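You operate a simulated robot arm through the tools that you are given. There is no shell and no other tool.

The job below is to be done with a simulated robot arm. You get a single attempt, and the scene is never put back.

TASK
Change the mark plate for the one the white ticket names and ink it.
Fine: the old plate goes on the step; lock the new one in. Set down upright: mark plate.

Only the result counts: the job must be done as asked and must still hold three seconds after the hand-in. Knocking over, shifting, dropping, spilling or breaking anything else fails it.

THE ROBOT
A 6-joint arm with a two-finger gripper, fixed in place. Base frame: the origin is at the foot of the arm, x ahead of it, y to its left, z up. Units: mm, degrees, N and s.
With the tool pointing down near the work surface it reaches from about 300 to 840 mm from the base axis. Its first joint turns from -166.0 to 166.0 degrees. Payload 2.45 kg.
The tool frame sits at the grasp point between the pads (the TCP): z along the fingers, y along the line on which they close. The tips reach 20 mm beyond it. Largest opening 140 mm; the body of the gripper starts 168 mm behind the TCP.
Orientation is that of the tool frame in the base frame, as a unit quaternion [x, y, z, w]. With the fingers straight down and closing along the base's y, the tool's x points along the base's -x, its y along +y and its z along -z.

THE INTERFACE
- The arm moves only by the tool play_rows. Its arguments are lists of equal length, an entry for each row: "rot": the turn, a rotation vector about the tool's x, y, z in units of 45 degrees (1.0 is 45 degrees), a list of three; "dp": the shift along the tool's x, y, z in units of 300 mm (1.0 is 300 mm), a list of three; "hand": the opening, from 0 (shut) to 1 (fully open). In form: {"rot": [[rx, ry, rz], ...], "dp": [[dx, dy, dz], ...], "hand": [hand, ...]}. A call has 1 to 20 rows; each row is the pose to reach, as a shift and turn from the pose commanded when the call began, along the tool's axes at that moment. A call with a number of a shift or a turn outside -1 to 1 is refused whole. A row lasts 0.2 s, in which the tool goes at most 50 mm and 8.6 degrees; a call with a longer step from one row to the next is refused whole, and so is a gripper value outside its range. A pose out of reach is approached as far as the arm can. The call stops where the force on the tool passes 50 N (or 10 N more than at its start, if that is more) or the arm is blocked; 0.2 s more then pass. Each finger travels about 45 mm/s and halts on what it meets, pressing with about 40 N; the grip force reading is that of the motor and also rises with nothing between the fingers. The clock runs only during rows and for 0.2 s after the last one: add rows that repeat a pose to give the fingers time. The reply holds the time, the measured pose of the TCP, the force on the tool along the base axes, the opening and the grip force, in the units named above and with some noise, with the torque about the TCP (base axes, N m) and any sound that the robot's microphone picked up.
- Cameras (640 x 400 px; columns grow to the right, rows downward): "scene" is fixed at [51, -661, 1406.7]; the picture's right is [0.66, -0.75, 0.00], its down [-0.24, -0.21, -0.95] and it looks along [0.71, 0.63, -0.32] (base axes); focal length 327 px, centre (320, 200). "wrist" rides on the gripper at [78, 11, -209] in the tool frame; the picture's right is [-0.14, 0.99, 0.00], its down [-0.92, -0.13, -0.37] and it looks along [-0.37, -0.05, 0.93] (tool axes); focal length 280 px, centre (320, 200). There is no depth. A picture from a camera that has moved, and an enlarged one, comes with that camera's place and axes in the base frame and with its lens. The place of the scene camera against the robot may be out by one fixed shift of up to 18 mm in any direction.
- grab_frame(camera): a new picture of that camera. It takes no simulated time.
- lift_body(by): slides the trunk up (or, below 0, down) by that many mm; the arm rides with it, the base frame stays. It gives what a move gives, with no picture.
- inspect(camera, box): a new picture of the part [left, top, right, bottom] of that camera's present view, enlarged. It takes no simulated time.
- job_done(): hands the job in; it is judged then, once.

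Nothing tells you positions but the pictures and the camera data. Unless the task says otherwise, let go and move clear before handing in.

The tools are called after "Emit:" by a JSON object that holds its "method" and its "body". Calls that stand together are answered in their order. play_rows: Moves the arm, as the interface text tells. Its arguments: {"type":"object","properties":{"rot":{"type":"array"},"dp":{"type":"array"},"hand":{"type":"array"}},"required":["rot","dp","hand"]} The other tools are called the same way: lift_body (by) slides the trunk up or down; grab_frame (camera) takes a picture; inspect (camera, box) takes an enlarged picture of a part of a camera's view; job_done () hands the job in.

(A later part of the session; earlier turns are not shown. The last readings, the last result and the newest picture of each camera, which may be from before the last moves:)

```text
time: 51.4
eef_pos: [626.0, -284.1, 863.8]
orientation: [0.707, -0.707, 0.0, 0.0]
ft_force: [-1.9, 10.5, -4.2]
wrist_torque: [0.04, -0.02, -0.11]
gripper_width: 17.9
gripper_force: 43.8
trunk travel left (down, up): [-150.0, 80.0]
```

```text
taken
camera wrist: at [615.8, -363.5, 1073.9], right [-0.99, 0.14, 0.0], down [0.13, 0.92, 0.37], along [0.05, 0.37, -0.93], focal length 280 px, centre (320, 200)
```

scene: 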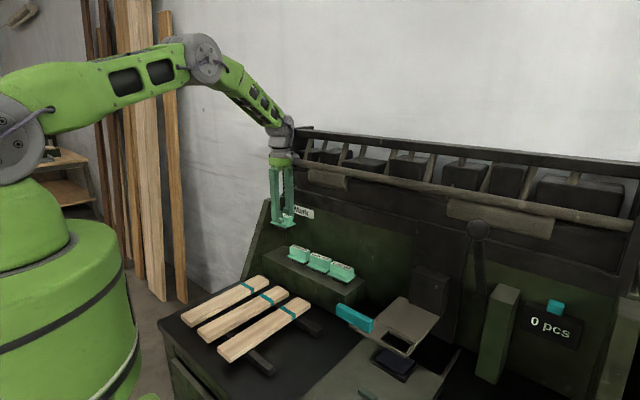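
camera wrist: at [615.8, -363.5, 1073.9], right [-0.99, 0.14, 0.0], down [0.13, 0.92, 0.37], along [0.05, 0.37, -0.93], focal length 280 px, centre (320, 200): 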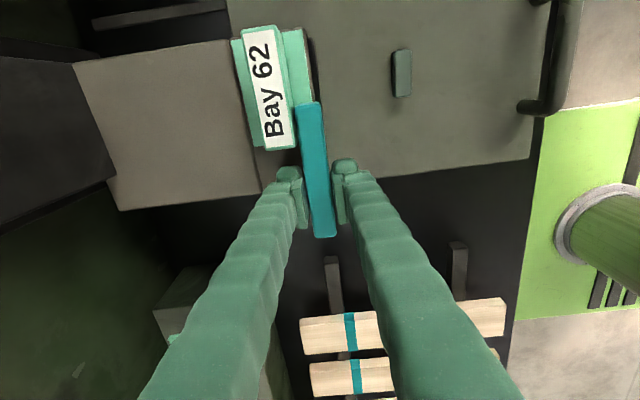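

Stop reached at y≈-284 with 10 N: locked. I release, rise, and then look at the lever.

Emit:
{"method": "play_rows", "body": {"rot": [[0, 0, 0], [0, 0, 0], [0, 0, 0], [0, 0, 0], [0, 0, 0], [0, 0, 0], [0, 0, 0]], "dp": [[-0.004, 0, 0], [-0.004, 0, 0], [-0.004, 0, 0], [-0.004, 0, -0.1], [-0.004, 0, -0.25], [-0.004, 0, -0.4], [-0.004, 0, -0.5]], "hand": [0.2, 0.34, 0.34, 0.34, 0.34, 0.34, 0.34]}}

Emit:
{"method": "inspect", "body": {"camera": "scene", "box": [330, 200, 530, 380]}}

Emit:
{"method": "grab_frame", "body": {"camera": "wrist"}}

Emit:
{"method": "inspect", "body": {"camera": "scene", "box": [440, 180, 560, 300]}}

```text
time: 53.0
eef_pos: [624.1, -284.9, 1016.8]
orientation: [0.708, -0.706, 0.001, -0.001]
ft_force: [-0.4, 1.1, 0.0]
wrist_torque: [-0.02, 0.02, -0.03]
gripper_width: 47.7
gripper_force: 0.0
trunk travel left (down, up): [-150.0, 80.0]
```

```text
2.22 times, centred on (430, 290) of scene
camera zoom: at [51.0, -661.0, 1406.7], right [0.66, -0.75, 0.0], down [-0.24, -0.21, -0.95], along [0.71, 0.63, -0.32], focal length 727 px, centre (76, 0)
```

zoom: 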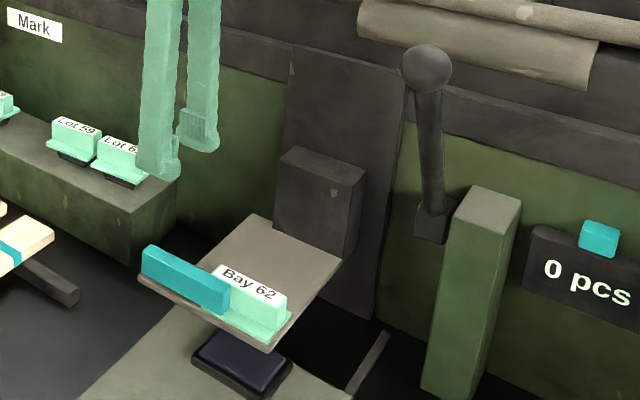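

```text
taken
camera wrist: at [615.0, -363.6, 1226.2], right [-0.99, 0.14, 0.0], down [0.13, 0.92, 0.37], along [0.05, 0.37, -0.93], focal length 280 px, centre (320, 200)
```

wrist: 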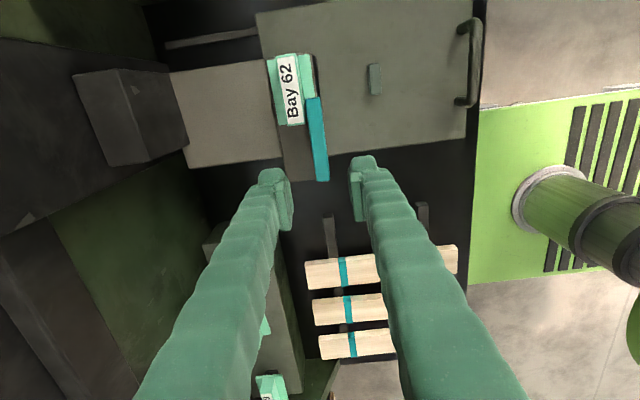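

```text
3.33 times, centred on (500, 240) of scene
camera zoom: at [51.0, -661.0, 1406.7], right [0.66, -0.75, 0.0], down [-0.24, -0.21, -0.95], along [0.71, 0.63, -0.32], focal length 1090 px, centre (-280, 67)
```

zoom: 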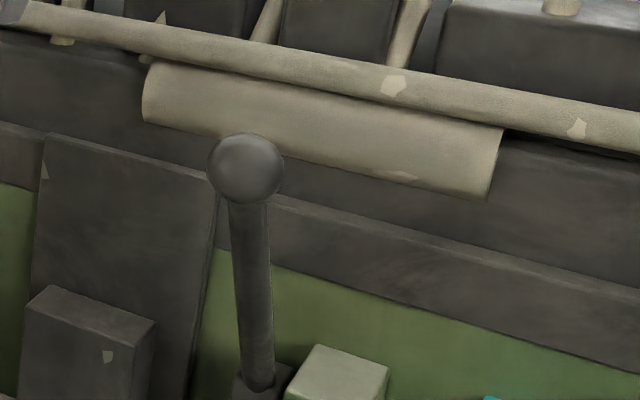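

Lock is closed over Bay 62. The lever (ball about (705, -485, 1125) by rough estimate, pivot about (830, -490, 908)) leans forward; I turn the hand back and look at it from above.

Emit:
{"method": "play_rows", "body": {"rot": [[0, 0, 0.167], [0, 0, 0.333], [0, 0, 0.5], [0, 0, 0.667], [0, 0, 0.833], [0, 0, 1]], "dp": [[0.053, 0.019, -0.068], [0.106, 0.038, -0.137], [0.158, 0.057, -0.205], [0.211, 0.075, -0.273], [0.264, 0.094, -0.342], [0.317, 0.113, -0.41]], "hand": [0.6, 0.6, 0.6, 0.6, 0.6, 0.6]}}

Emit:
{"method": "play_rows", "body": {"rot": [[0, 0, 0.167], [0, 0, 0.333], [0, 0, 0.5], [0, 0, 0.667], [0, 0, 0.833], [0, 0, 1]], "dp": [[0.051, -0.027, -0.061], [0.102, -0.055, -0.122], [0.153, -0.082, -0.183], [0.204, -0.11, -0.245], [0.255, -0.137, -0.306], [0.306, -0.165, -0.367]], "hand": [0.6, 0.6, 0.6, 0.6, 0.6, 0.6]}}

Emit:
{"method": "grab_frame", "body": {"camera": "wrist"}}

Emit:
{"method": "grab_frame", "body": {"camera": "scene"}}

```text
time: 54.4
eef_pos: [591.7, -380.0, 1139.0]
orientation: [-0.382, 0.924, 0.0, 0.001]
ft_force: [-0.7, -0.4, 0.2]
wrist_torque: [0.04, 0.0, -0.01]
gripper_width: 84.1
gripper_force: 0.1
trunk travel left (down, up): [-150.0, 80.0]
```

```text
time: 55.8
eef_pos: [562.4, -479.8, 1249.5]
orientation: [0.0, 1.0, 0.001, 0.001]
ft_force: [0.3, -0.1, -0.1]
wrist_torque: [0.02, -0.05, 0.0]
gripper_width: 83.9
gripper_force: 0.1
trunk travel left (down, up): [-150.0, 80.0]
```

```text
taken
camera wrist: at [484.4, -469.2, 1457.8], right [0.14, 0.99, 0.0], down [0.92, -0.13, 0.37], along [0.37, -0.05, -0.93], focal length 280 px, centre (320, 200)
```

wrist: 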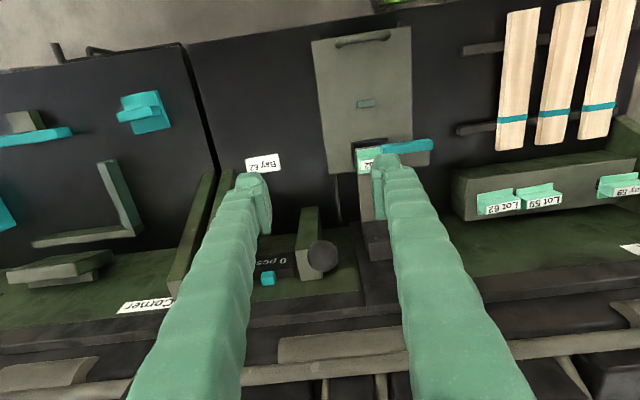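

```text
taken
```

scene: 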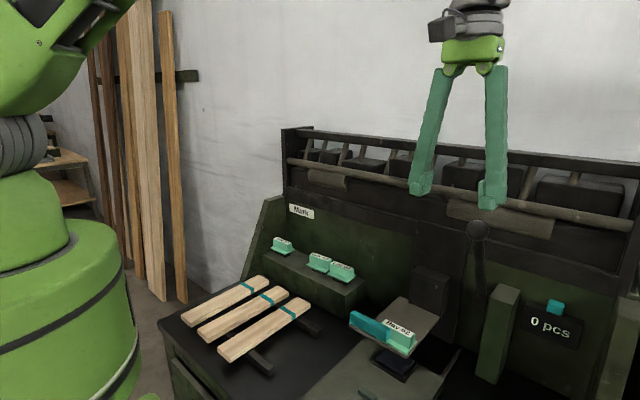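

Emit:
{"method": "inspect", "body": {"camera": "wrist", "box": [270, 200, 390, 300]}}

```text
4.00 times, centred on (330, 250) of wrist
camera zoom: at [484.4, -469.2, 1457.8], right [0.14, 0.99, 0.0], down [0.92, -0.13, 0.37], along [0.37, -0.05, -0.93], focal length 1122 px, centre (280, 0)
```

zoom: 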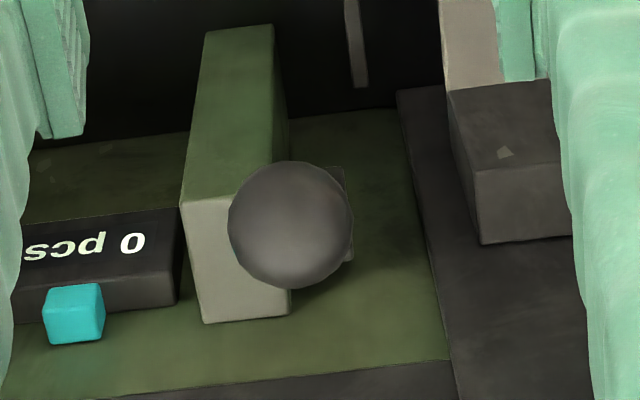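

Emit:
{"method": "play_rows", "body": {"rot": [[0, 0, 0], [0, 0, 0], [0, 0, 0], [0, 0, 0], [0, 0, 0]], "dp": [[-0.12, -0.01, 0], [-0.24, -0.02, 0], [-0.36, -0.03, 0.04], [-0.415, -0.037, 0.1], [-0.415, -0.037, 0.13]], "hand": [0.64, 0.64, 0.64, 0.64, 0.64]}}

Emit:
{"method": "grab_frame", "body": {"camera": "wrist"}}

Emit:
{"method": "grab_frame", "body": {"camera": "scene"}}

```text
time: 57.0
eef_pos: [681.1, -486.7, 1207.9]
orientation: [-0.001, 1.0, 0.0, 0.0]
ft_force: [-0.2, -0.3, 0.8]
wrist_torque: [0.04, 0.05, -0.01]
gripper_width: 89.5
gripper_force: 0.0
out of reach, approached as far as the arm can: row 4, 5
trunk travel left (down, up): [-150.0, 80.0]
```

```text
taken
camera wrist: at [603.6, -476.7, 1417.5], right [0.14, 0.99, 0.0], down [0.92, -0.13, 0.37], along [0.36, -0.05, -0.93], focal length 280 px, centre (320, 200)
```

wrist: 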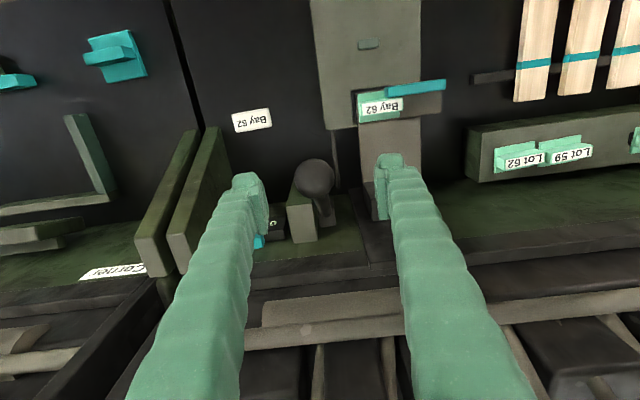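

```text
taken
```

scene: 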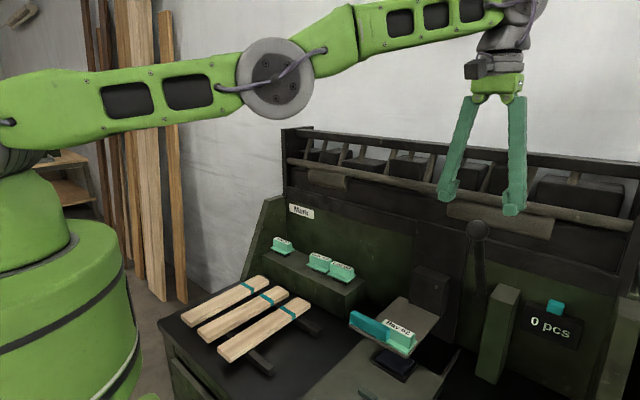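

The arm is at its reach limit here; ball is at about (684, -493, 1149). I raise the trunk for more reach.

Emit:
{"method": "lift_body", "body": {"by": 80}}

```text
time: 58.2
eef_pos: [680.3, -487.0, 1288.0]
orientation: [-0.001, 1.0, 0.001, 0.0]
ft_force: [-0.2, 0.2, -0.2]
wrist_torque: [-0.02, 0.02, 0.03]
gripper_width: 89.6
gripper_force: 0.2
trunk travel left (down, up): [-230.0, 0.0]
```

Emit:
{"method": "play_rows", "body": {"rot": [[0, 0, 0], [0, 0, 0], [0, 0, 0], [0, 0, 0]], "dp": [[0, 0, 0.12], [0, -0.017, 0.24], [-0.013, -0.017, 0.3], [-0.013, -0.017, 0.327]], "hand": [0.64, 0.64, 0.64, 0.64]}}

Emit:
{"method": "grab_frame", "body": {"camera": "wrist"}}

Emit:
{"method": "inspect", "body": {"camera": "scene", "box": [420, 120, 560, 260]}}

```text
time: 59.2
eef_pos: [689.8, -497.8, 1192.2]
orientation: [0.0, 1.0, 0.003, -0.002]
ft_force: [-0.7, 0.3, 0.5]
wrist_torque: [0.02, -0.01, 0.0]
gripper_width: 89.7
gripper_force: 0.0
out of reach, approached as far as the arm can: row 1, 2, 3, 4
trunk travel left (down, up): [-230.0, 0.0]
```

```text
taken
camera wrist: at [613.8, -487.8, 1401.3], right [0.14, 0.99, 0.0], down [0.92, -0.13, 0.37], along [0.36, -0.05, -0.93], focal length 280 px, centre (320, 200)
```

wrist: 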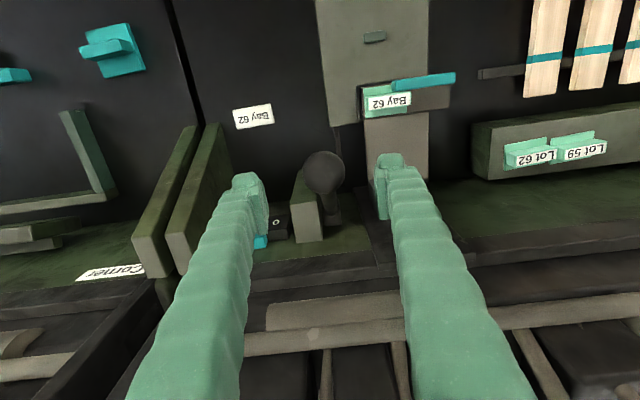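

```text
2.86 times, centred on (490, 190) of scene
camera zoom: at [51.0, -661.0, 1406.7], right [0.66, -0.75, 0.0], down [-0.24, -0.21, -0.95], along [0.71, 0.63, -0.32], focal length 934 px, centre (-166, 229)
```

zoom: 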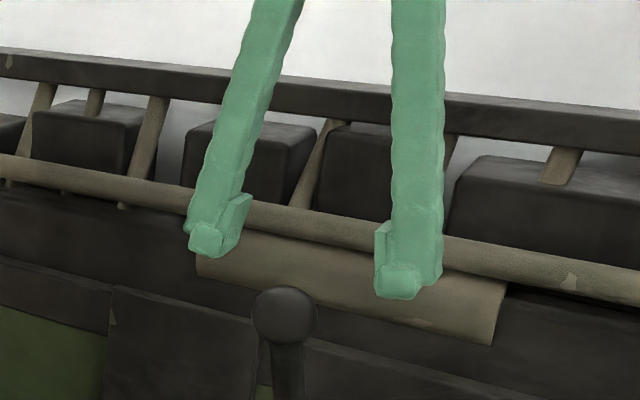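

Emit:
{"method": "play_rows", "body": {"rot": [[0, 0, 0], [0, 0, 0], [0, 0, 0], [0, 0, 0]], "dp": [[0.017, 0.013, 0.04], [0.017, 0.013, 0.08], [0.017, 0.013, 0.12], [0.017, 0.013, 0.14]], "hand": [0.64, 0.64, 0.64, 0.64]}}

Emit:
{"method": "grab_frame", "body": {"camera": "wrist"}}

Emit:
{"method": "inspect", "body": {"camera": "scene", "box": [420, 160, 560, 280]}}

```text
time: 60.2
eef_pos: [693.9, -499.9, 1152.4]
orientation: [-0.001, 1.0, 0.002, -0.001]
ft_force: [-0.5, 0.0, 0.3]
wrist_torque: [-0.01, 0.03, -0.01]
gripper_width: 89.2
gripper_force: 0.1
out of reach, approached as far as the arm can: row 1, 2, 3, 4
trunk travel left (down, up): [-230.0, 0.0]
```

```text
taken
camera wrist: at [617.0, -489.5, 1360.3], right [0.14, 0.99, 0.0], down [0.92, -0.13, 0.37], along [0.36, -0.05, -0.93], focal length 280 px, centre (320, 200)
```

wrist: 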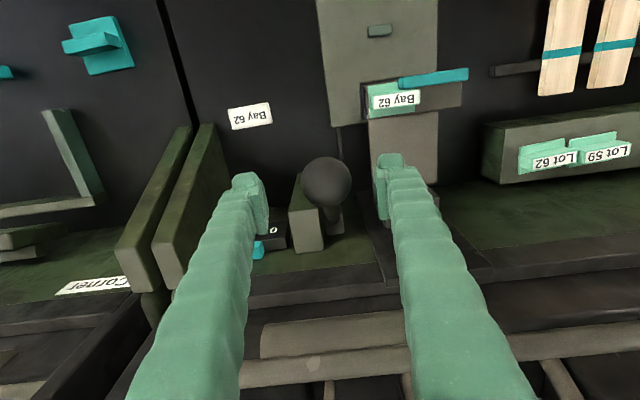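

```text
3.33 times, centred on (490, 220) of scene
camera zoom: at [51.0, -661.0, 1406.7], right [0.66, -0.75, 0.0], down [-0.24, -0.21, -0.95], along [0.71, 0.63, -0.32], focal length 1090 px, centre (-247, 133)
```

zoom: 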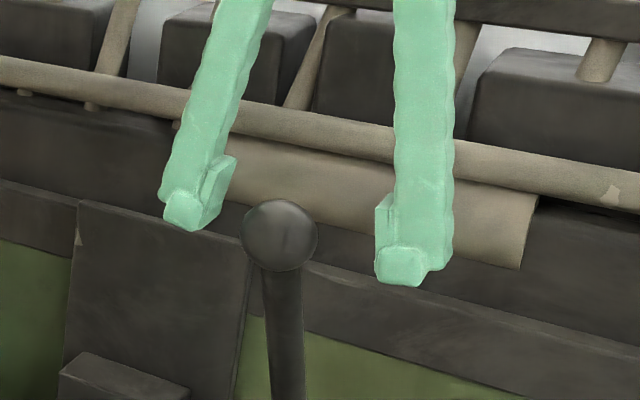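

Emit:
{"method": "play_rows", "body": {"rot": [[0, 0, 0], [0, 0, 0]], "dp": [[0.033, 0.02, 0], [0.033, 0.02, 0]], "hand": [0.64, 0.64]}}

```text
time: 60.8
eef_pos: [694.1, -499.2, 1150.6]
orientation: [0.0, 1.0, 0.001, -0.001]
ft_force: [1.0, 0.3, 0.1]
wrist_torque: [-0.03, 0.03, -0.01]
gripper_width: 89.4
gripper_force: 0.0
out of reach, approached as far as the arm can: row 1, 2
trunk travel left (down, up): [-230.0, 0.0]
```

The arm sits at a stretched (singular) pose and will not come back in with small commands. I try a larger straight pull-back in -x (ball stays between the open fingers).

Emit:
{"method": "play_rows", "body": {"rot": [[0, 0, 0], [0, 0, 0], [0, 0, 0], [0, 0, 0]], "dp": [[0.15, 0, 0], [0.3, 0, 0], [0.45, 0, 0], [0.45, 0, 0]], "hand": [0.64, 0.64, 0.64, 0.64]}}

```text
time: 61.8
eef_pos: [652.2, -546.0, 1164.0]
orientation: [-0.001, 1.0, -0.001, 0.0]
ft_force: [-5.0, 2.7, 9.4]
wrist_torque: [0.61, -0.21, 0.21]
gripper_width: 92.7
gripper_force: 1.5
out of reach, approached as far as the arm can: row 1, 2, 3, 4
trunk travel left (down, up): [-230.0, 0.0]
```

The arm slid sideways along its reach boundary and a finger now touches the ball. I go up to clear it first.

Emit:
{"method": "play_rows", "body": {"rot": [[0, 0, 0], [0, 0, 0], [0, 0, 0], [0, 0, 0]], "dp": [[0.02, 0, -0.07], [0.04, 0, -0.14], [0.06, 0, -0.21], [0.08, 0, -0.28]], "hand": [0.64, 0.64, 0.64, 0.64]}}

Emit:
{"method": "grab_frame", "body": {"camera": "scene"}}

Emit:
{"method": "grab_frame", "body": {"camera": "wrist"}}

```text
time: 62.8
eef_pos: [633.1, -548.4, 1247.3]
orientation: [-0.001, 1.0, 0.0, -0.001]
ft_force: [-0.4, 0.6, -0.6]
wrist_torque: [0.0, -0.02, 0.02]
gripper_width: 89.4
gripper_force: 0.2
out of reach, approached as far as the arm can: row 2, 3, 4
trunk travel left (down, up): [-230.0, 0.0]
```

```text
taken
```

scene: 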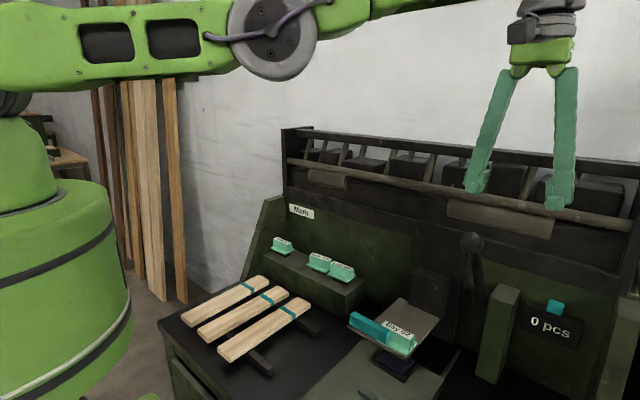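

```text
taken
camera wrist: at [556.3, -539.9, 1456.4], right [0.14, 0.99, 0.0], down [0.92, -0.13, 0.37], along [0.36, -0.05, -0.93], focal length 280 px, centre (320, 200)
```

wrist: 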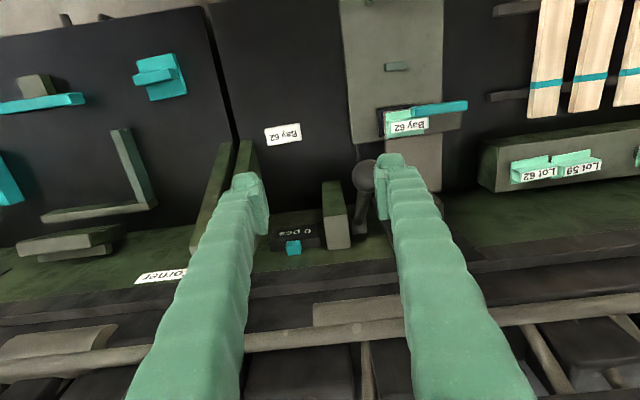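

The lever moved ~6° forward with that touch and stays there; ball now ≈(665, -492, 1125). I back inward and re-approach.

Emit:
{"method": "play_rows", "body": {"rot": [[0, 0, 0], [0, 0, 0], [0, 0, 0], [0, 0, 0]], "dp": [[0.08, 0.04, 0], [0.16, 0.1, 0], [0.16, 0.187, 0], [0.16, 0.187, 0]], "hand": [0.64, 0.64, 0.64, 0.64]}}

Emit:
{"method": "inspect", "body": {"camera": "scene", "box": [330, 200, 530, 380]}}

Emit:
{"method": "inspect", "body": {"camera": "wrist", "box": [230, 100, 470, 280]}}

```text
time: 63.8
eef_pos: [632.5, -549.7, 1251.0]
orientation: [-0.001, 1.0, 0.001, -0.001]
ft_force: [0.6, -0.1, -0.7]
wrist_torque: [0.0, 0.03, 0.0]
gripper_width: 89.6
gripper_force: 0.1
out of reach, approached as far as the arm can: row 1, 2, 3, 4
trunk travel left (down, up): [-230.0, 0.0]
```

```text
2.22 times, centred on (430, 290) of scene
camera zoom: at [51.0, -661.0, 1406.7], right [0.66, -0.75, 0.0], down [-0.24, -0.21, -0.95], along [0.71, 0.63, -0.32], focal length 727 px, centre (76, 0)
```

zoom: 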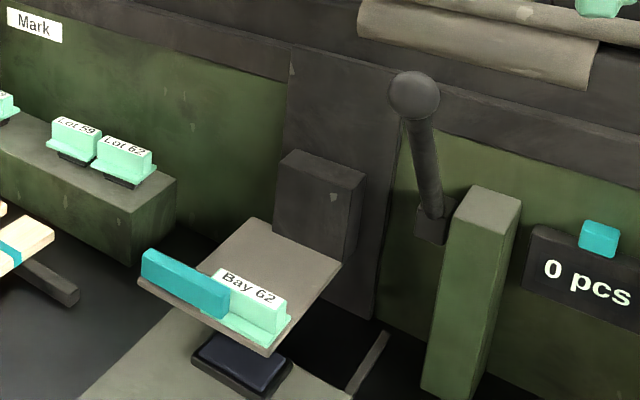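

```text
2.22 times, centred on (350, 190) of wrist
camera zoom: at [555.7, -539.7, 1459.9], right [0.14, 0.99, 0.0], down [0.92, -0.13, 0.37], along [0.36, -0.05, -0.93], focal length 623 px, centre (253, 222)
```

zoom: 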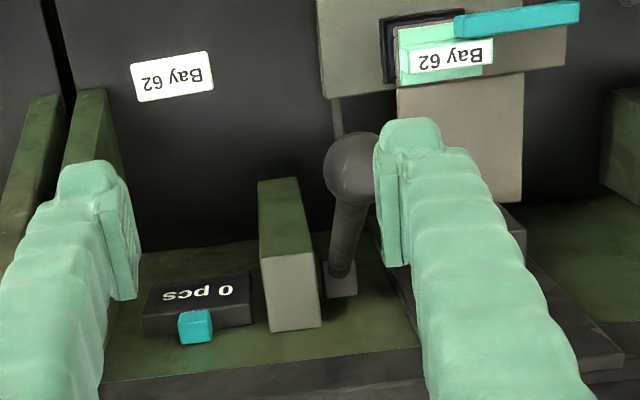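

The lever is coupled to the head (head lowered slightly). The arm is stuck at full stretch again, so I break the singularity by tilting the fingers inward while retracting.

Emit:
{"method": "play_rows", "body": {"rot": [[-0.073, 0.084, 0], [-0.146, 0.168, 0], [-0.218, 0.252, 0], [-0.29, 0.336, 0]], "dp": [[0.075, 0.065, 0], [0.15, 0.13, 0], [0.225, 0.196, 0], [0.302, 0.262, 0]], "hand": [0.64, 0.64, 0.64, 0.64]}}

Emit:
{"method": "grab_frame", "body": {"camera": "scene"}}

```text
time: 64.8
eef_pos: [555.8, -489.0, 1223.9]
orientation: [-0.002, 0.985, 0.114, -0.131]
ft_force: [0.5, -0.3, -0.1]
wrist_torque: [0.11, 0.11, 0.01]
gripper_width: 89.8
gripper_force: 0.0
out of reach, approached as far as the arm can: row 2, 3, 4
trunk travel left (down, up): [-230.0, 0.0]
```

```text
taken
```

scene: 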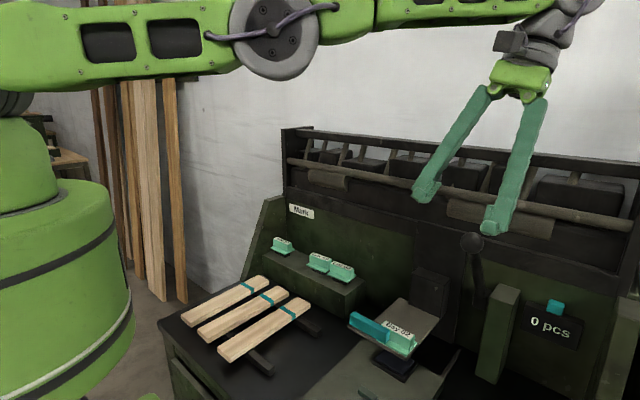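

Emit:
{"method": "play_rows", "body": {"rot": [[0, 0, 0], [0, 0, 0], [0, 0, 0], [0, 0, 0], [0, 0, 0], [0, 0, 0]], "dp": [[0.011, 0.01, 0.12], [0.022, 0.019, 0.245], [0.033, 0.029, 0.37], [0.044, 0.039, 0.495], [0.055, 0.048, 0.62], [0.066, 0.058, 0.742]], "hand": [0.64, 0.64, 0.64, 0.64, 0.64, 0.64]}}

Emit:
{"method": "grab_frame", "body": {"camera": "scene"}}

```text
time: 66.2
eef_pos: [491.9, -422.0, 1011.3]
orientation: [0.0, 0.947, 0.217, -0.238]
ft_force: [-0.9, 1.7, -10.2]
wrist_torque: [0.56, 0.67, 0.01]
gripper_width: 89.5
gripper_force: 0.0
out of reach, approached as far as the arm can: row 1, 2, 3, 4, 5, 6
trunk travel left (down, up): [-230.0, 0.0]
```

```text
taken
```

scene: 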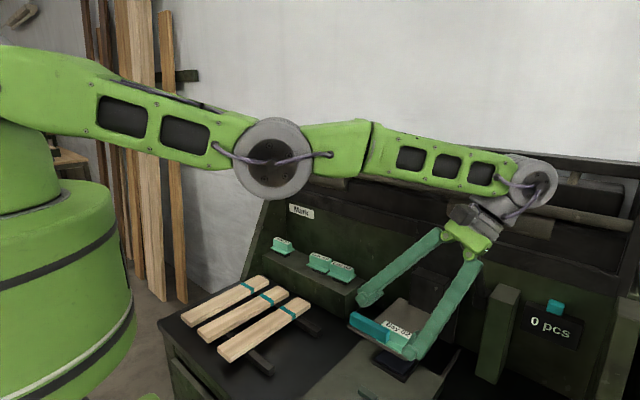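

Emit:
{"method": "inspect", "body": {"camera": "scene", "box": [330, 140, 600, 380]}}

Emit:
{"method": "grab_frame", "body": {"camera": "wrist"}}

```text
1.67 times, centred on (465, 260) of scene
camera zoom: at [51.0, -661.0, 1406.7], right [0.66, -0.75, 0.0], down [-0.24, -0.21, -0.95], along [0.71, 0.63, -0.32], focal length 545 px, centre (78, 100)
```

zoom: 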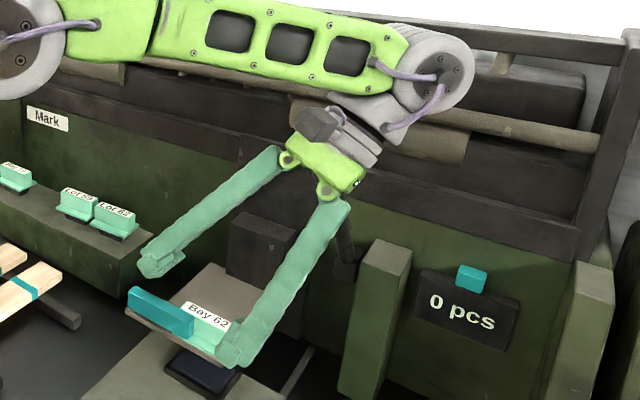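

```text
taken
camera wrist: at [519.1, -506.9, 1216.6], right [0.23, 0.91, 0.34], down [0.97, -0.17, -0.18], along [-0.1, 0.37, -0.92], focal length 280 px, centre (320, 200)
```

wrist: 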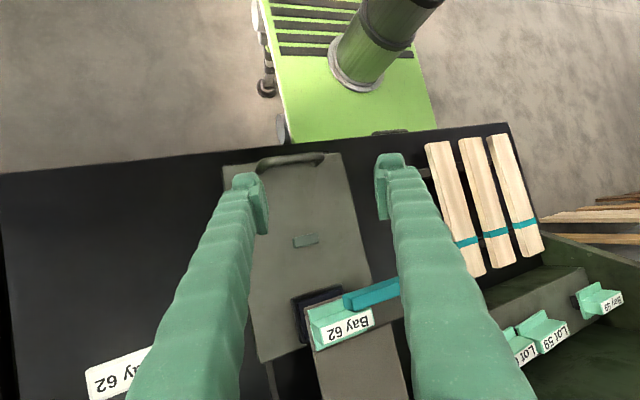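

Emit:
{"method": "play_rows", "body": {"rot": [[0, 0, 0], [0, 0, 0]], "dp": [[0, 0, 0], [0, 0, 0]], "hand": [0.64, 0.64]}}

```text
time: 66.8
eef_pos: [489.2, -420.3, 1017.4]
orientation: [0.0, 0.948, 0.213, -0.234]
ft_force: [0.9, 0.7, 0.9]
wrist_torque: [-0.11, -0.13, -0.02]
gripper_width: 89.3
gripper_force: 0.1
trunk travel left (down, up): [-230.0, 0.0]
```

Emit:
{"method": "play_rows", "body": {"rot": [[0, 0, 0], [0, 0, 0], [0, 0, 0], [0, 0, 0], [0, 0, 0], [0, 0, 0]], "dp": [[0.1, 0.088, -0.039], [0.2, 0.176, -0.077], [0.3, 0.264, -0.116], [0.4, 0.353, -0.155], [0.5, 0.441, -0.193], [0.597, 0.529, -0.232]], "hand": [0.64, 0.64, 0.64, 0.64, 0.64, 0.64]}}

Emit:
{"method": "grab_frame", "body": {"camera": "scene"}}

```text
time: 68.2
eef_pos: [378.5, -326.9, 1220.3]
orientation: [0.0, 0.948, 0.214, -0.235]
ft_force: [-0.1, -0.6, 1.4]
wrist_torque: [-0.04, -0.04, 0.02]
gripper_width: 89.6
gripper_force: 0.1
trunk travel left (down, up): [-230.0, 0.0]
```

```text
taken
```

scene: 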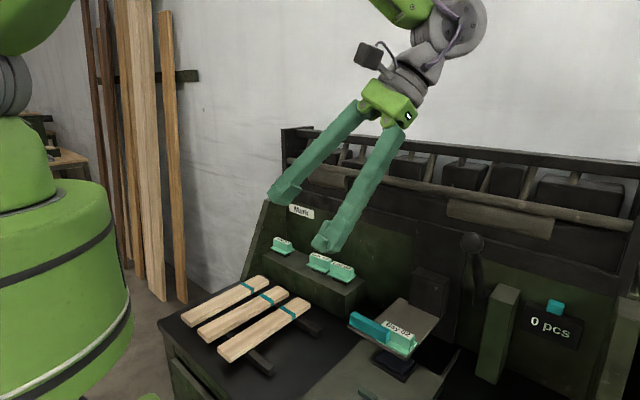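

The arm is free again and the lever unchanged. I'll use a 45° forward-tilted hand to reach the ball so the wrist stays well inside reach; first half of the turn.

Emit:
{"method": "play_rows", "body": {"rot": [[0.054, -0.159, -0.0225], [0.109, -0.319, -0.045], [0.163, -0.478, -0.0675], [0.217, -0.637, -0.09], [0.2715, -0.7965, -0.1125]], "dp": [[-0.033, -0.049, -0.052], [-0.066, -0.098, -0.103], [-0.1, -0.147, -0.155], [-0.133, -0.196, -0.206], [-0.166, -0.245, -0.258]], "hand": [0.64, 0.64, 0.64, 0.64, 0.64]}}

```text
time: 69.4
eef_pos: [450.0, -421.5, 1229.0]
orientation: [0.001, 0.991, 0.112, 0.079]
ft_force: [0.1, -0.6, -0.9]
wrist_torque: [0.01, -0.02, 0.01]
gripper_width: 89.8
gripper_force: 0.0
trunk travel left (down, up): [-230.0, 0.0]
```

Emit:
{"method": "play_rows", "body": {"rot": [[0.054, -0.159, -0.0225], [0.109, -0.319, -0.045], [0.163, -0.478, -0.0675], [0.217, -0.637, -0.09], [0.2715, -0.7965, -0.1125], [0.2715, -0.7965, -0.1125]], "dp": [[-0.073, -0.048, 0.004], [-0.146, -0.095, 0.007], [-0.219, -0.143, 0.011], [-0.292, -0.19, 0.014], [-0.365, -0.238, 0.018], [-0.365, -0.238, 0.018]], "hand": [0.64, 0.64, 0.64, 0.64, 0.64, 0.64]}}

Emit:
{"method": "grab_frame", "body": {"camera": "wrist"}}

Emit:
{"method": "grab_frame", "body": {"camera": "scene"}}

```text
time: 70.8
eef_pos: [560.3, -489.0, 1222.6]
orientation: [0.0, 0.924, -0.001, 0.383]
ft_force: [-0.6, 0.9, -0.1]
wrist_torque: [-0.04, -0.02, 0.0]
gripper_width: 89.9
gripper_force: 0.0
trunk travel left (down, up): [-230.0, 0.0]
```

```text
taken
camera wrist: at [359.0, -478.6, 1315.3], right [0.1, 0.99, 0.1], down [0.39, -0.13, 0.91], along [0.92, -0.05, -0.4], focal length 280 px, centre (320, 200)
```

wrist: 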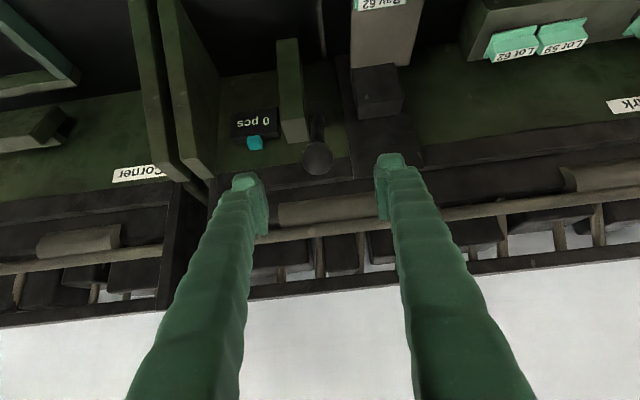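

```text
taken
```

scene: 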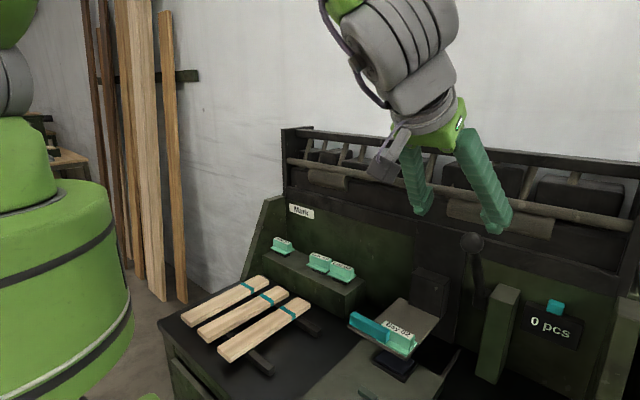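

Ball confirmed at ≈(665, -493, 1124), right on the finger axis. I advance along the fingers to straddle it.

Emit:
{"method": "play_rows", "body": {"rot": [[0, 0, 0], [0, 0, 0], [0, 0, 0], [0, 0, 0], [0, 0, 0]], "dp": [[-0.004, -0.004, 0.12], [-0.008, -0.008, 0.24], [-0.012, -0.013, 0.36], [-0.014, -0.013, 0.44], [-0.014, -0.013, 0.44]], "hand": [0.64, 0.64, 0.64, 0.64, 0.64]}}

Emit:
{"method": "grab_frame", "body": {"camera": "wrist"}}

Emit:
{"method": "inspect", "body": {"camera": "scene", "box": [400, 160, 560, 300]}}

```text
time: 72.0
eef_pos: [657.9, -495.2, 1131.8]
orientation: [0.001, 0.924, -0.001, 0.383]
ft_force: [0.5, 0.4, -0.4]
wrist_torque: [-0.01, -0.02, 0.03]
gripper_width: 89.8
gripper_force: 0.0
trunk travel left (down, up): [-230.0, 0.0]
```

```text
taken
camera wrist: at [455.0, -483.9, 1224.9], right [0.1, 0.99, 0.1], down [0.39, -0.13, 0.91], along [0.92, -0.05, -0.4], focal length 280 px, centre (320, 200)
```

wrist: 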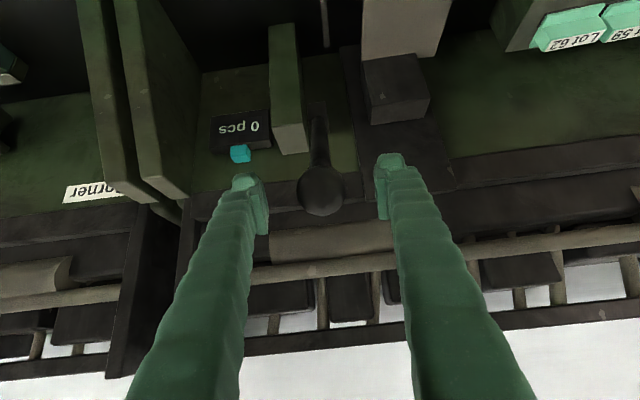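

```text
2.86 times, centred on (480, 230) of scene
camera zoom: at [51.0, -661.0, 1406.7], right [0.66, -0.75, 0.0], down [-0.24, -0.21, -0.95], along [0.71, 0.63, -0.32], focal length 934 px, centre (-137, 114)
```

zoom: 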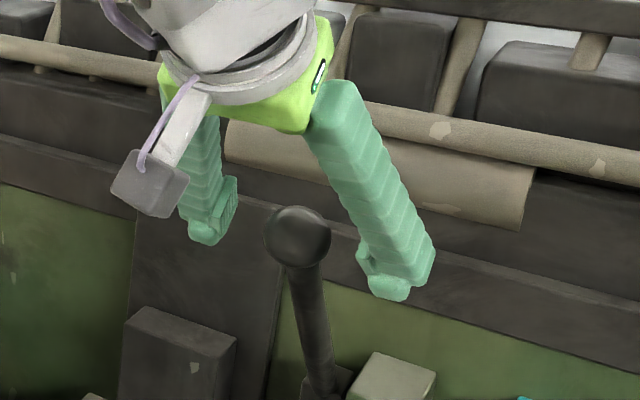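

Emit:
{"method": "play_rows", "body": {"rot": [[0, 0, 0], [0, 0, 0], [0, 0, 0], [0, 0, 0], [0, 0, 0], [0, 0, 0]], "dp": [[0, 0, 0.033], [0, 0, 0.033], [0, 0, 0.033], [0, 0, 0.033], [0, 0, 0.033], [0, 0, 0.033]], "hand": [0.64, 0.4, 0.2, 0.15, 0.15, 0.15]}}

Emit:
{"method": "grab_frame", "body": {"camera": "wrist"}}

```text
time: 73.4
eef_pos: [663.0, -493.7, 1124.8]
orientation: [0.0, 0.924, 0.0, 0.382]
ft_force: [0.9, 6.6, -1.2]
wrist_torque: [0.04, -0.18, 0.02]
gripper_width: 38.7
gripper_force: 40.7
trunk travel left (down, up): [-230.0, 0.0]
```

```text
taken
camera wrist: at [461.3, -482.9, 1218.2], right [0.1, 0.99, 0.1], down [0.39, -0.13, 0.91], along [0.92, -0.05, -0.4], focal length 280 px, centre (320, 200)
```

wrist: 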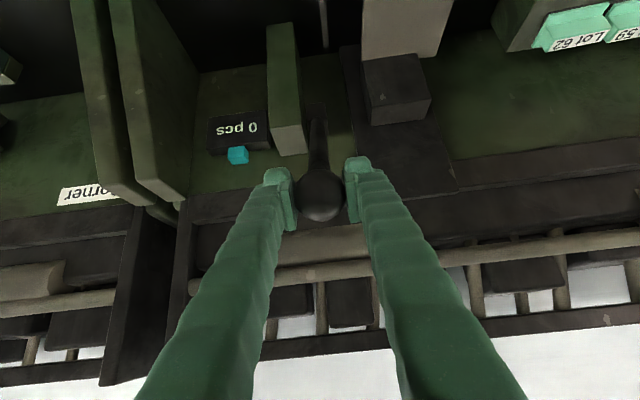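

Ball gripped (38.7 mm). I pull the lever along its arc, forward and down, in small steps while watching forces.

Emit:
{"method": "play_rows", "body": {"rot": [[0, 0, 0], [0, 0, 0], [0, 0, 0], [0, 0, 0], [0, 0, 0]], "dp": [[0.022, 0, -0.002], [0.044, 0, -0.004], [0.066, 0, -0.005], [0.088, 0, -0.006], [0.109, 0, -0.007]], "hand": [0.15, 0.15, 0.15, 0.15, 0.15]}}

Emit:
{"method": "grab_frame", "body": {"camera": "wrist"}}

Emit:
{"method": "inspect", "body": {"camera": "scene", "box": [330, 200, 530, 380]}}

```text
time: 74.6
eef_pos: [638.3, -494.3, 1105.6]
orientation: [-0.001, 0.924, 0.0, 0.383]
ft_force: [3.4, 10.2, 4.4]
wrist_torque: [0.15, -1.26, 0.17]
gripper_width: 38.7
gripper_force: 44.4
trunk travel left (down, up): [-230.0, 0.0]
```

```text
taken
camera wrist: at [437.0, -482.7, 1197.7], right [0.1, 0.99, 0.1], down [0.39, -0.13, 0.91], along [0.92, -0.05, -0.4], focal length 280 px, centre (320, 200)
```

wrist: 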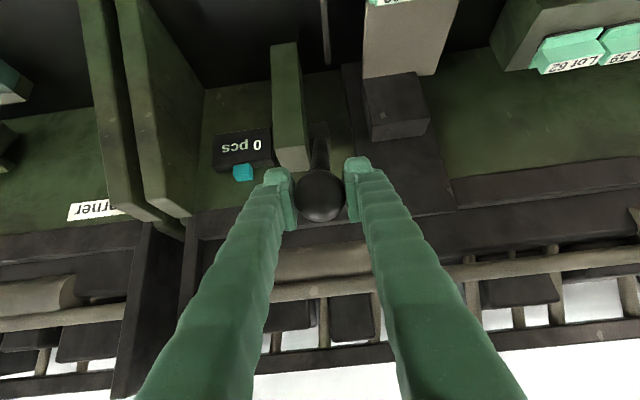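

```text
2.22 times, centred on (430, 290) of scene
camera zoom: at [51.0, -661.0, 1406.7], right [0.66, -0.75, 0.0], down [-0.24, -0.21, -0.95], along [0.71, 0.63, -0.32], focal length 727 px, centre (76, 0)
```

zoom: 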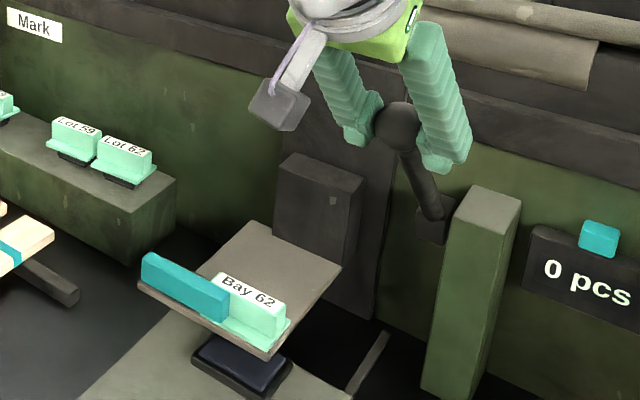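

Emit:
{"method": "play_rows", "body": {"rot": [[0, 0, 0], [0, 0, 0], [0, 0, 0], [0, 0, 0], [0, 0, 0], [0, 0, 0], [0, 0, 0], [0, 0, 0]], "dp": [[0.028, 0.003, 0.001], [0.056, 0.005, 0.002], [0.084, 0.005, 0.004], [0.112, 0.005, 0.007], [0.143, 0.005, 0.012], [0.175, 0.005, 0.018], [0.206, 0.005, 0.024], [0.237, 0.005, 0.031]], "hand": [0.15, 0.15, 0.15, 0.15, 0.15, 0.15, 0.15, 0.15]}}

Emit:
{"method": "grab_frame", "body": {"camera": "wrist"}}

Emit:
{"method": "inspect", "body": {"camera": "scene", "box": [330, 200, 530, 380]}}

```text
time: 76.4
eef_pos: [595.2, -492.9, 1047.6]
orientation: [0.0, 0.924, 0.0, 0.382]
ft_force: [5.1, -3.1, 3.6]
wrist_torque: [0.13, -1.25, 0.14]
gripper_width: 38.4
gripper_force: 44.9
trunk travel left (down, up): [-230.0, 0.0]
```

```text
taken
camera wrist: at [392.5, -482.4, 1140.7], right [0.1, 0.99, 0.1], down [0.39, -0.13, 0.91], along [0.92, -0.05, -0.4], focal length 280 px, centre (320, 200)
```

wrist: 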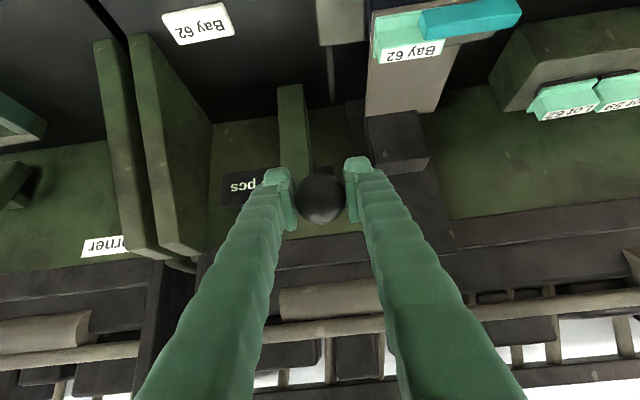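

```text
2.22 times, centred on (430, 290) of scene
camera zoom: at [51.0, -661.0, 1406.7], right [0.66, -0.75, 0.0], down [-0.24, -0.21, -0.95], along [0.71, 0.63, -0.32], focal length 727 px, centre (76, 0)
```

zoom: 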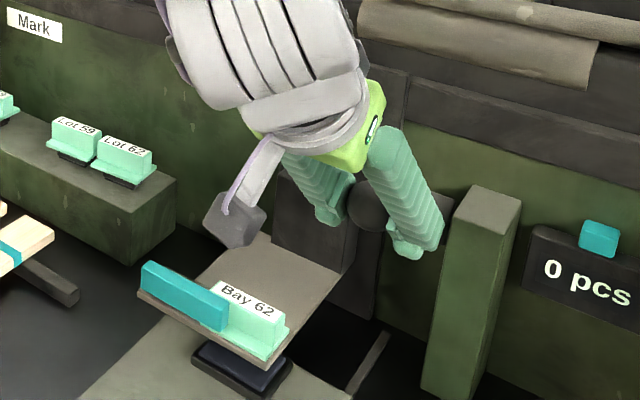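

Emit:
{"method": "play_rows", "body": {"rot": [[0, 0, 0], [0, 0, 0], [0, 0, 0], [0, 0, 0]], "dp": [[0.03, 0, 0.009], [0.061, 0, 0.019], [0.091, 0, 0.03], [0.121, 0, 0.042]], "hand": [0.15, 0.15, 0.15, 0.15]}}

Emit:
{"method": "inspect", "body": {"camera": "scene", "box": [330, 220, 490, 380]}}

```text
time: 77.4
eef_pos: [577.1, -492.6, 1013.5]
orientation: [0.0, 0.924, -0.001, 0.383]
ft_force: [-1.6, -4.7, 7.2]
wrist_torque: [0.2, -1.24, 0.12]
gripper_width: 38.6
gripper_force: 44.6
trunk travel left (down, up): [-230.0, 0.0]
```

```text
2.50 times, centred on (410, 300) of scene
camera zoom: at [51.0, -661.0, 1406.7], right [0.66, -0.75, 0.0], down [-0.24, -0.21, -0.95], along [0.71, 0.63, -0.32], focal length 818 px, centre (95, -50)
```

zoom: 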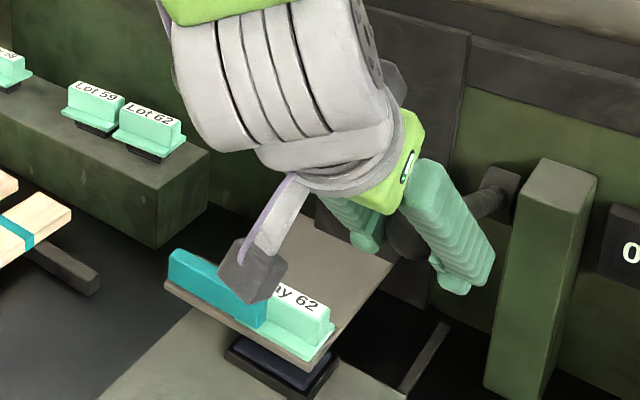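

Emit:
{"method": "play_rows", "body": {"rot": [[0, 0, 0], [0, 0, 0], [0, 0, 0], [0, 0, 0]], "dp": [[0.029, -0.002, 0.013], [0.058, -0.003, 0.027], [0.086, -0.003, 0.042], [0.114, -0.003, 0.058]], "hand": [0.15, 0.15, 0.15, 0.15]}}

Emit:
{"method": "inspect", "body": {"camera": "scene", "box": [330, 220, 490, 380]}}

```text
time: 78.4
eef_pos: [565.7, -493.5, 976.7]
orientation: [0.001, 0.924, 0.0, 0.383]
ft_force: [-4.4, -3.8, 7.3]
wrist_torque: [0.16, -1.28, 0.1]
gripper_width: 38.4
gripper_force: 44.7
trunk travel left (down, up): [-230.0, 0.0]
```

```text
2.50 times, centred on (410, 300) of scene
camera zoom: at [51.0, -661.0, 1406.7], right [0.66, -0.75, 0.0], down [-0.24, -0.21, -0.95], along [0.71, 0.63, -0.32], focal length 818 px, centre (95, -50)
```

zoom: 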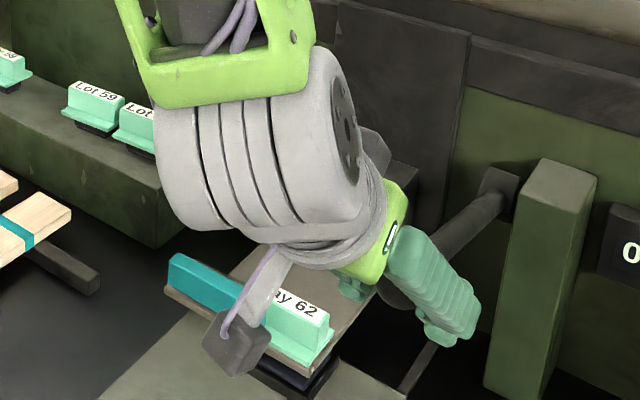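

Emit:
{"method": "inspect", "body": {"camera": "scene", "box": [360, 320, 440, 390]}}

Emit:
{"method": "grab_frame", "body": {"camera": "wrist"}}

```text
5.71 times, centred on (400, 355) of scene
camera zoom: at [51.0, -661.0, 1406.7], right [0.66, -0.75, 0.0], down [-0.24, -0.21, -0.95], along [0.71, 0.63, -0.32], focal length 1869 px, centre (-137, -686)
```

zoom: 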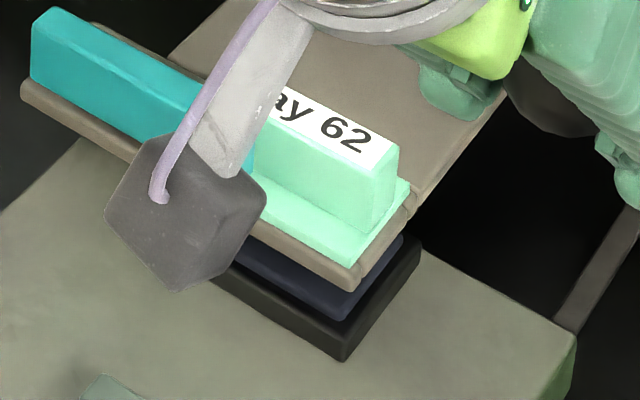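

```text
taken
camera wrist: at [363.6, -482.5, 1069.2], right [0.1, 0.99, 0.1], down [0.39, -0.13, 0.91], along [0.92, -0.05, -0.4], focal length 280 px, centre (320, 200)
```

wrist: 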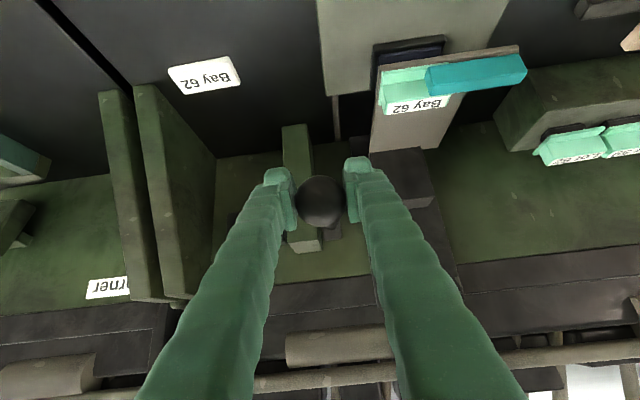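

Close to contact now: about 16 mm shelf-to-pad with the stamp protruding below it. I continue in 2° bits and watch the force.

Emit:
{"method": "play_rows", "body": {"rot": [[0, 0, 0], [0, 0, 0], [0, 0, 0]], "dp": [[0.013, 0, 0.008], [0.027, 0, 0.017], [0.027, 0, 0.017]], "hand": [0.15, 0.15, 0.15]}}

Emit:
{"method": "play_rows", "body": {"rot": [[0, 0, 0], [0, 0, 0], [0, 0, 0]], "dp": [[0.013, 0, 0.009], [0.026, 0, 0.018], [0.026, 0, 0.018]], "hand": [0.15, 0.15, 0.15]}}

Emit:
{"method": "inspect", "body": {"camera": "scene", "box": [360, 320, 440, 390]}}

```text
time: 79.2
eef_pos: [563.6, -494.1, 966.8]
orientation: [0.0, 0.924, -0.001, 0.383]
ft_force: [-1.7, 0.2, 6.9]
wrist_torque: [-0.02, -1.22, 0.05]
gripper_width: 38.4
gripper_force: 44.2
trunk travel left (down, up): [-230.0, 0.0]
```

```text
time: 80.0
eef_pos: [561.9, -493.4, 957.4]
orientation: [0.0, 0.924, -0.001, 0.382]
ft_force: [-1.5, 0.1, 6.1]
wrist_torque: [-0.02, -1.07, -0.02]
gripper_width: 38.5
gripper_force: 45.4
trunk travel left (down, up): [-230.0, 0.0]
```

```text
5.71 times, centred on (400, 355) of scene
camera zoom: at [51.0, -661.0, 1406.7], right [0.66, -0.75, 0.0], down [-0.24, -0.21, -0.95], along [0.71, 0.63, -0.32], focal length 1869 px, centre (-137, -686)
```

zoom: 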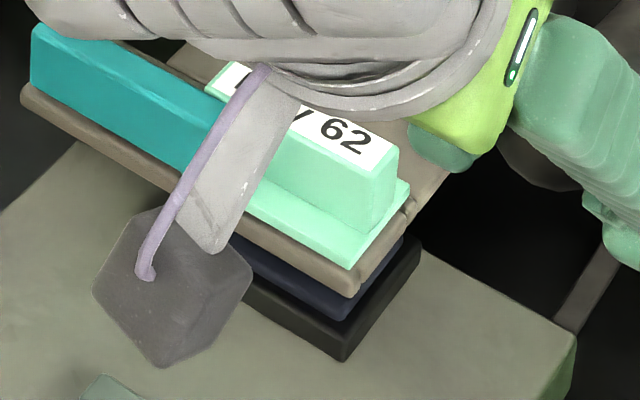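

Emit:
{"method": "play_rows", "body": {"rot": [[0, 0, 0], [0, 0, 0], [0, 0, 0]], "dp": [[0.013, 0, 0.009], [0.026, 0, 0.019], [0.026, 0, 0.019]], "hand": [0.15, 0.15, 0.15]}}

Emit:
{"method": "play_rows", "body": {"rot": [[0, 0, 0], [0, 0, 0], [0, 0, 0]], "dp": [[0.013, 0, 0.01], [0.025, 0, 0.02], [0.025, 0, 0.02]], "hand": [0.15, 0.15, 0.15]}}

Emit:
{"method": "inspect", "body": {"camera": "scene", "box": [360, 320, 440, 390]}}

```text
time: 80.8
eef_pos: [561.0, -492.4, 951.3]
orientation: [-0.001, 0.923, -0.001, 0.385]
ft_force: [-0.2, 6.9, 25.6]
wrist_torque: [0.01, -1.12, 0.04]
gripper_width: 38.3
gripper_force: 45.1
trunk travel left (down, up): [-230.0, 0.0]
```

```text
time: 81.6
eef_pos: [560.8, -493.7, 942.2]
orientation: [0.0, 0.923, -0.001, 0.386]
ft_force: [2.9, 2.8, 35.4]
wrist_torque: [-0.02, -0.63, 0.02]
gripper_width: 39.0
gripper_force: 45.0
trunk travel left (down, up): [-230.0, 0.0]
```

```text
5.71 times, centred on (400, 355) of scene
camera zoom: at [51.0, -661.0, 1406.7], right [0.66, -0.75, 0.0], down [-0.24, -0.21, -0.95], along [0.71, 0.63, -0.32], focal length 1869 px, centre (-137, -686)
```

zoom: 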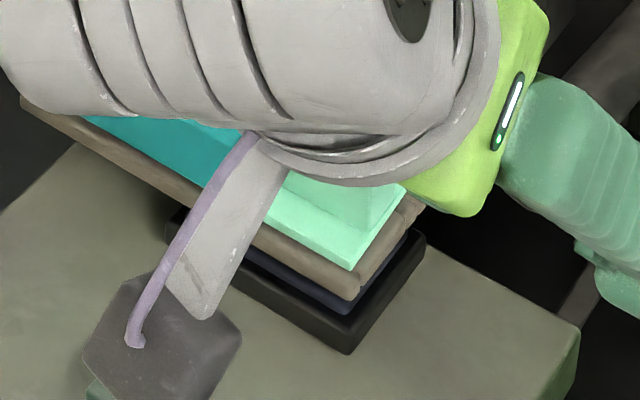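

Emit:
{"method": "inspect", "body": {"camera": "scene", "box": [330, 270, 490, 400]}}

Emit:
{"method": "grab_frame", "body": {"camera": "wrist"}}

```text
3.08 times, centred on (410, 335) of scene
camera zoom: at [51.0, -661.0, 1406.7], right [0.66, -0.75, 0.0], down [-0.24, -0.21, -0.95], along [0.71, 0.63, -0.32], focal length 1006 px, centre (43, -215)
```

zoom: 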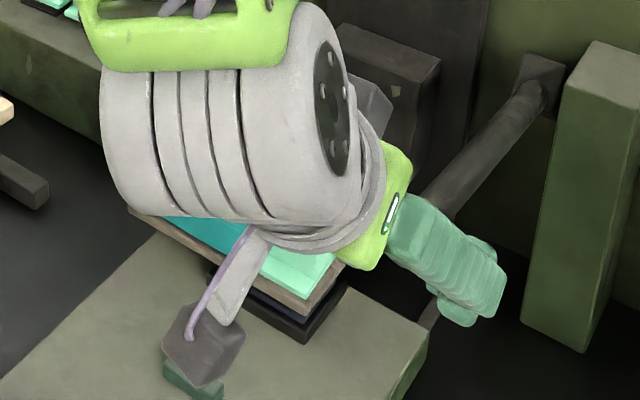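

```text
taken
camera wrist: at [357.4, -482.5, 1033.5], right [0.1, 0.99, 0.09], down [0.38, -0.13, 0.91], along [0.92, -0.05, -0.39], focal length 280 px, centre (320, 200)
```

wrist: 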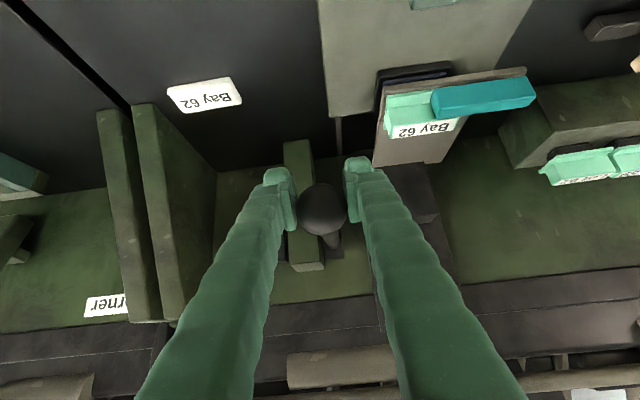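

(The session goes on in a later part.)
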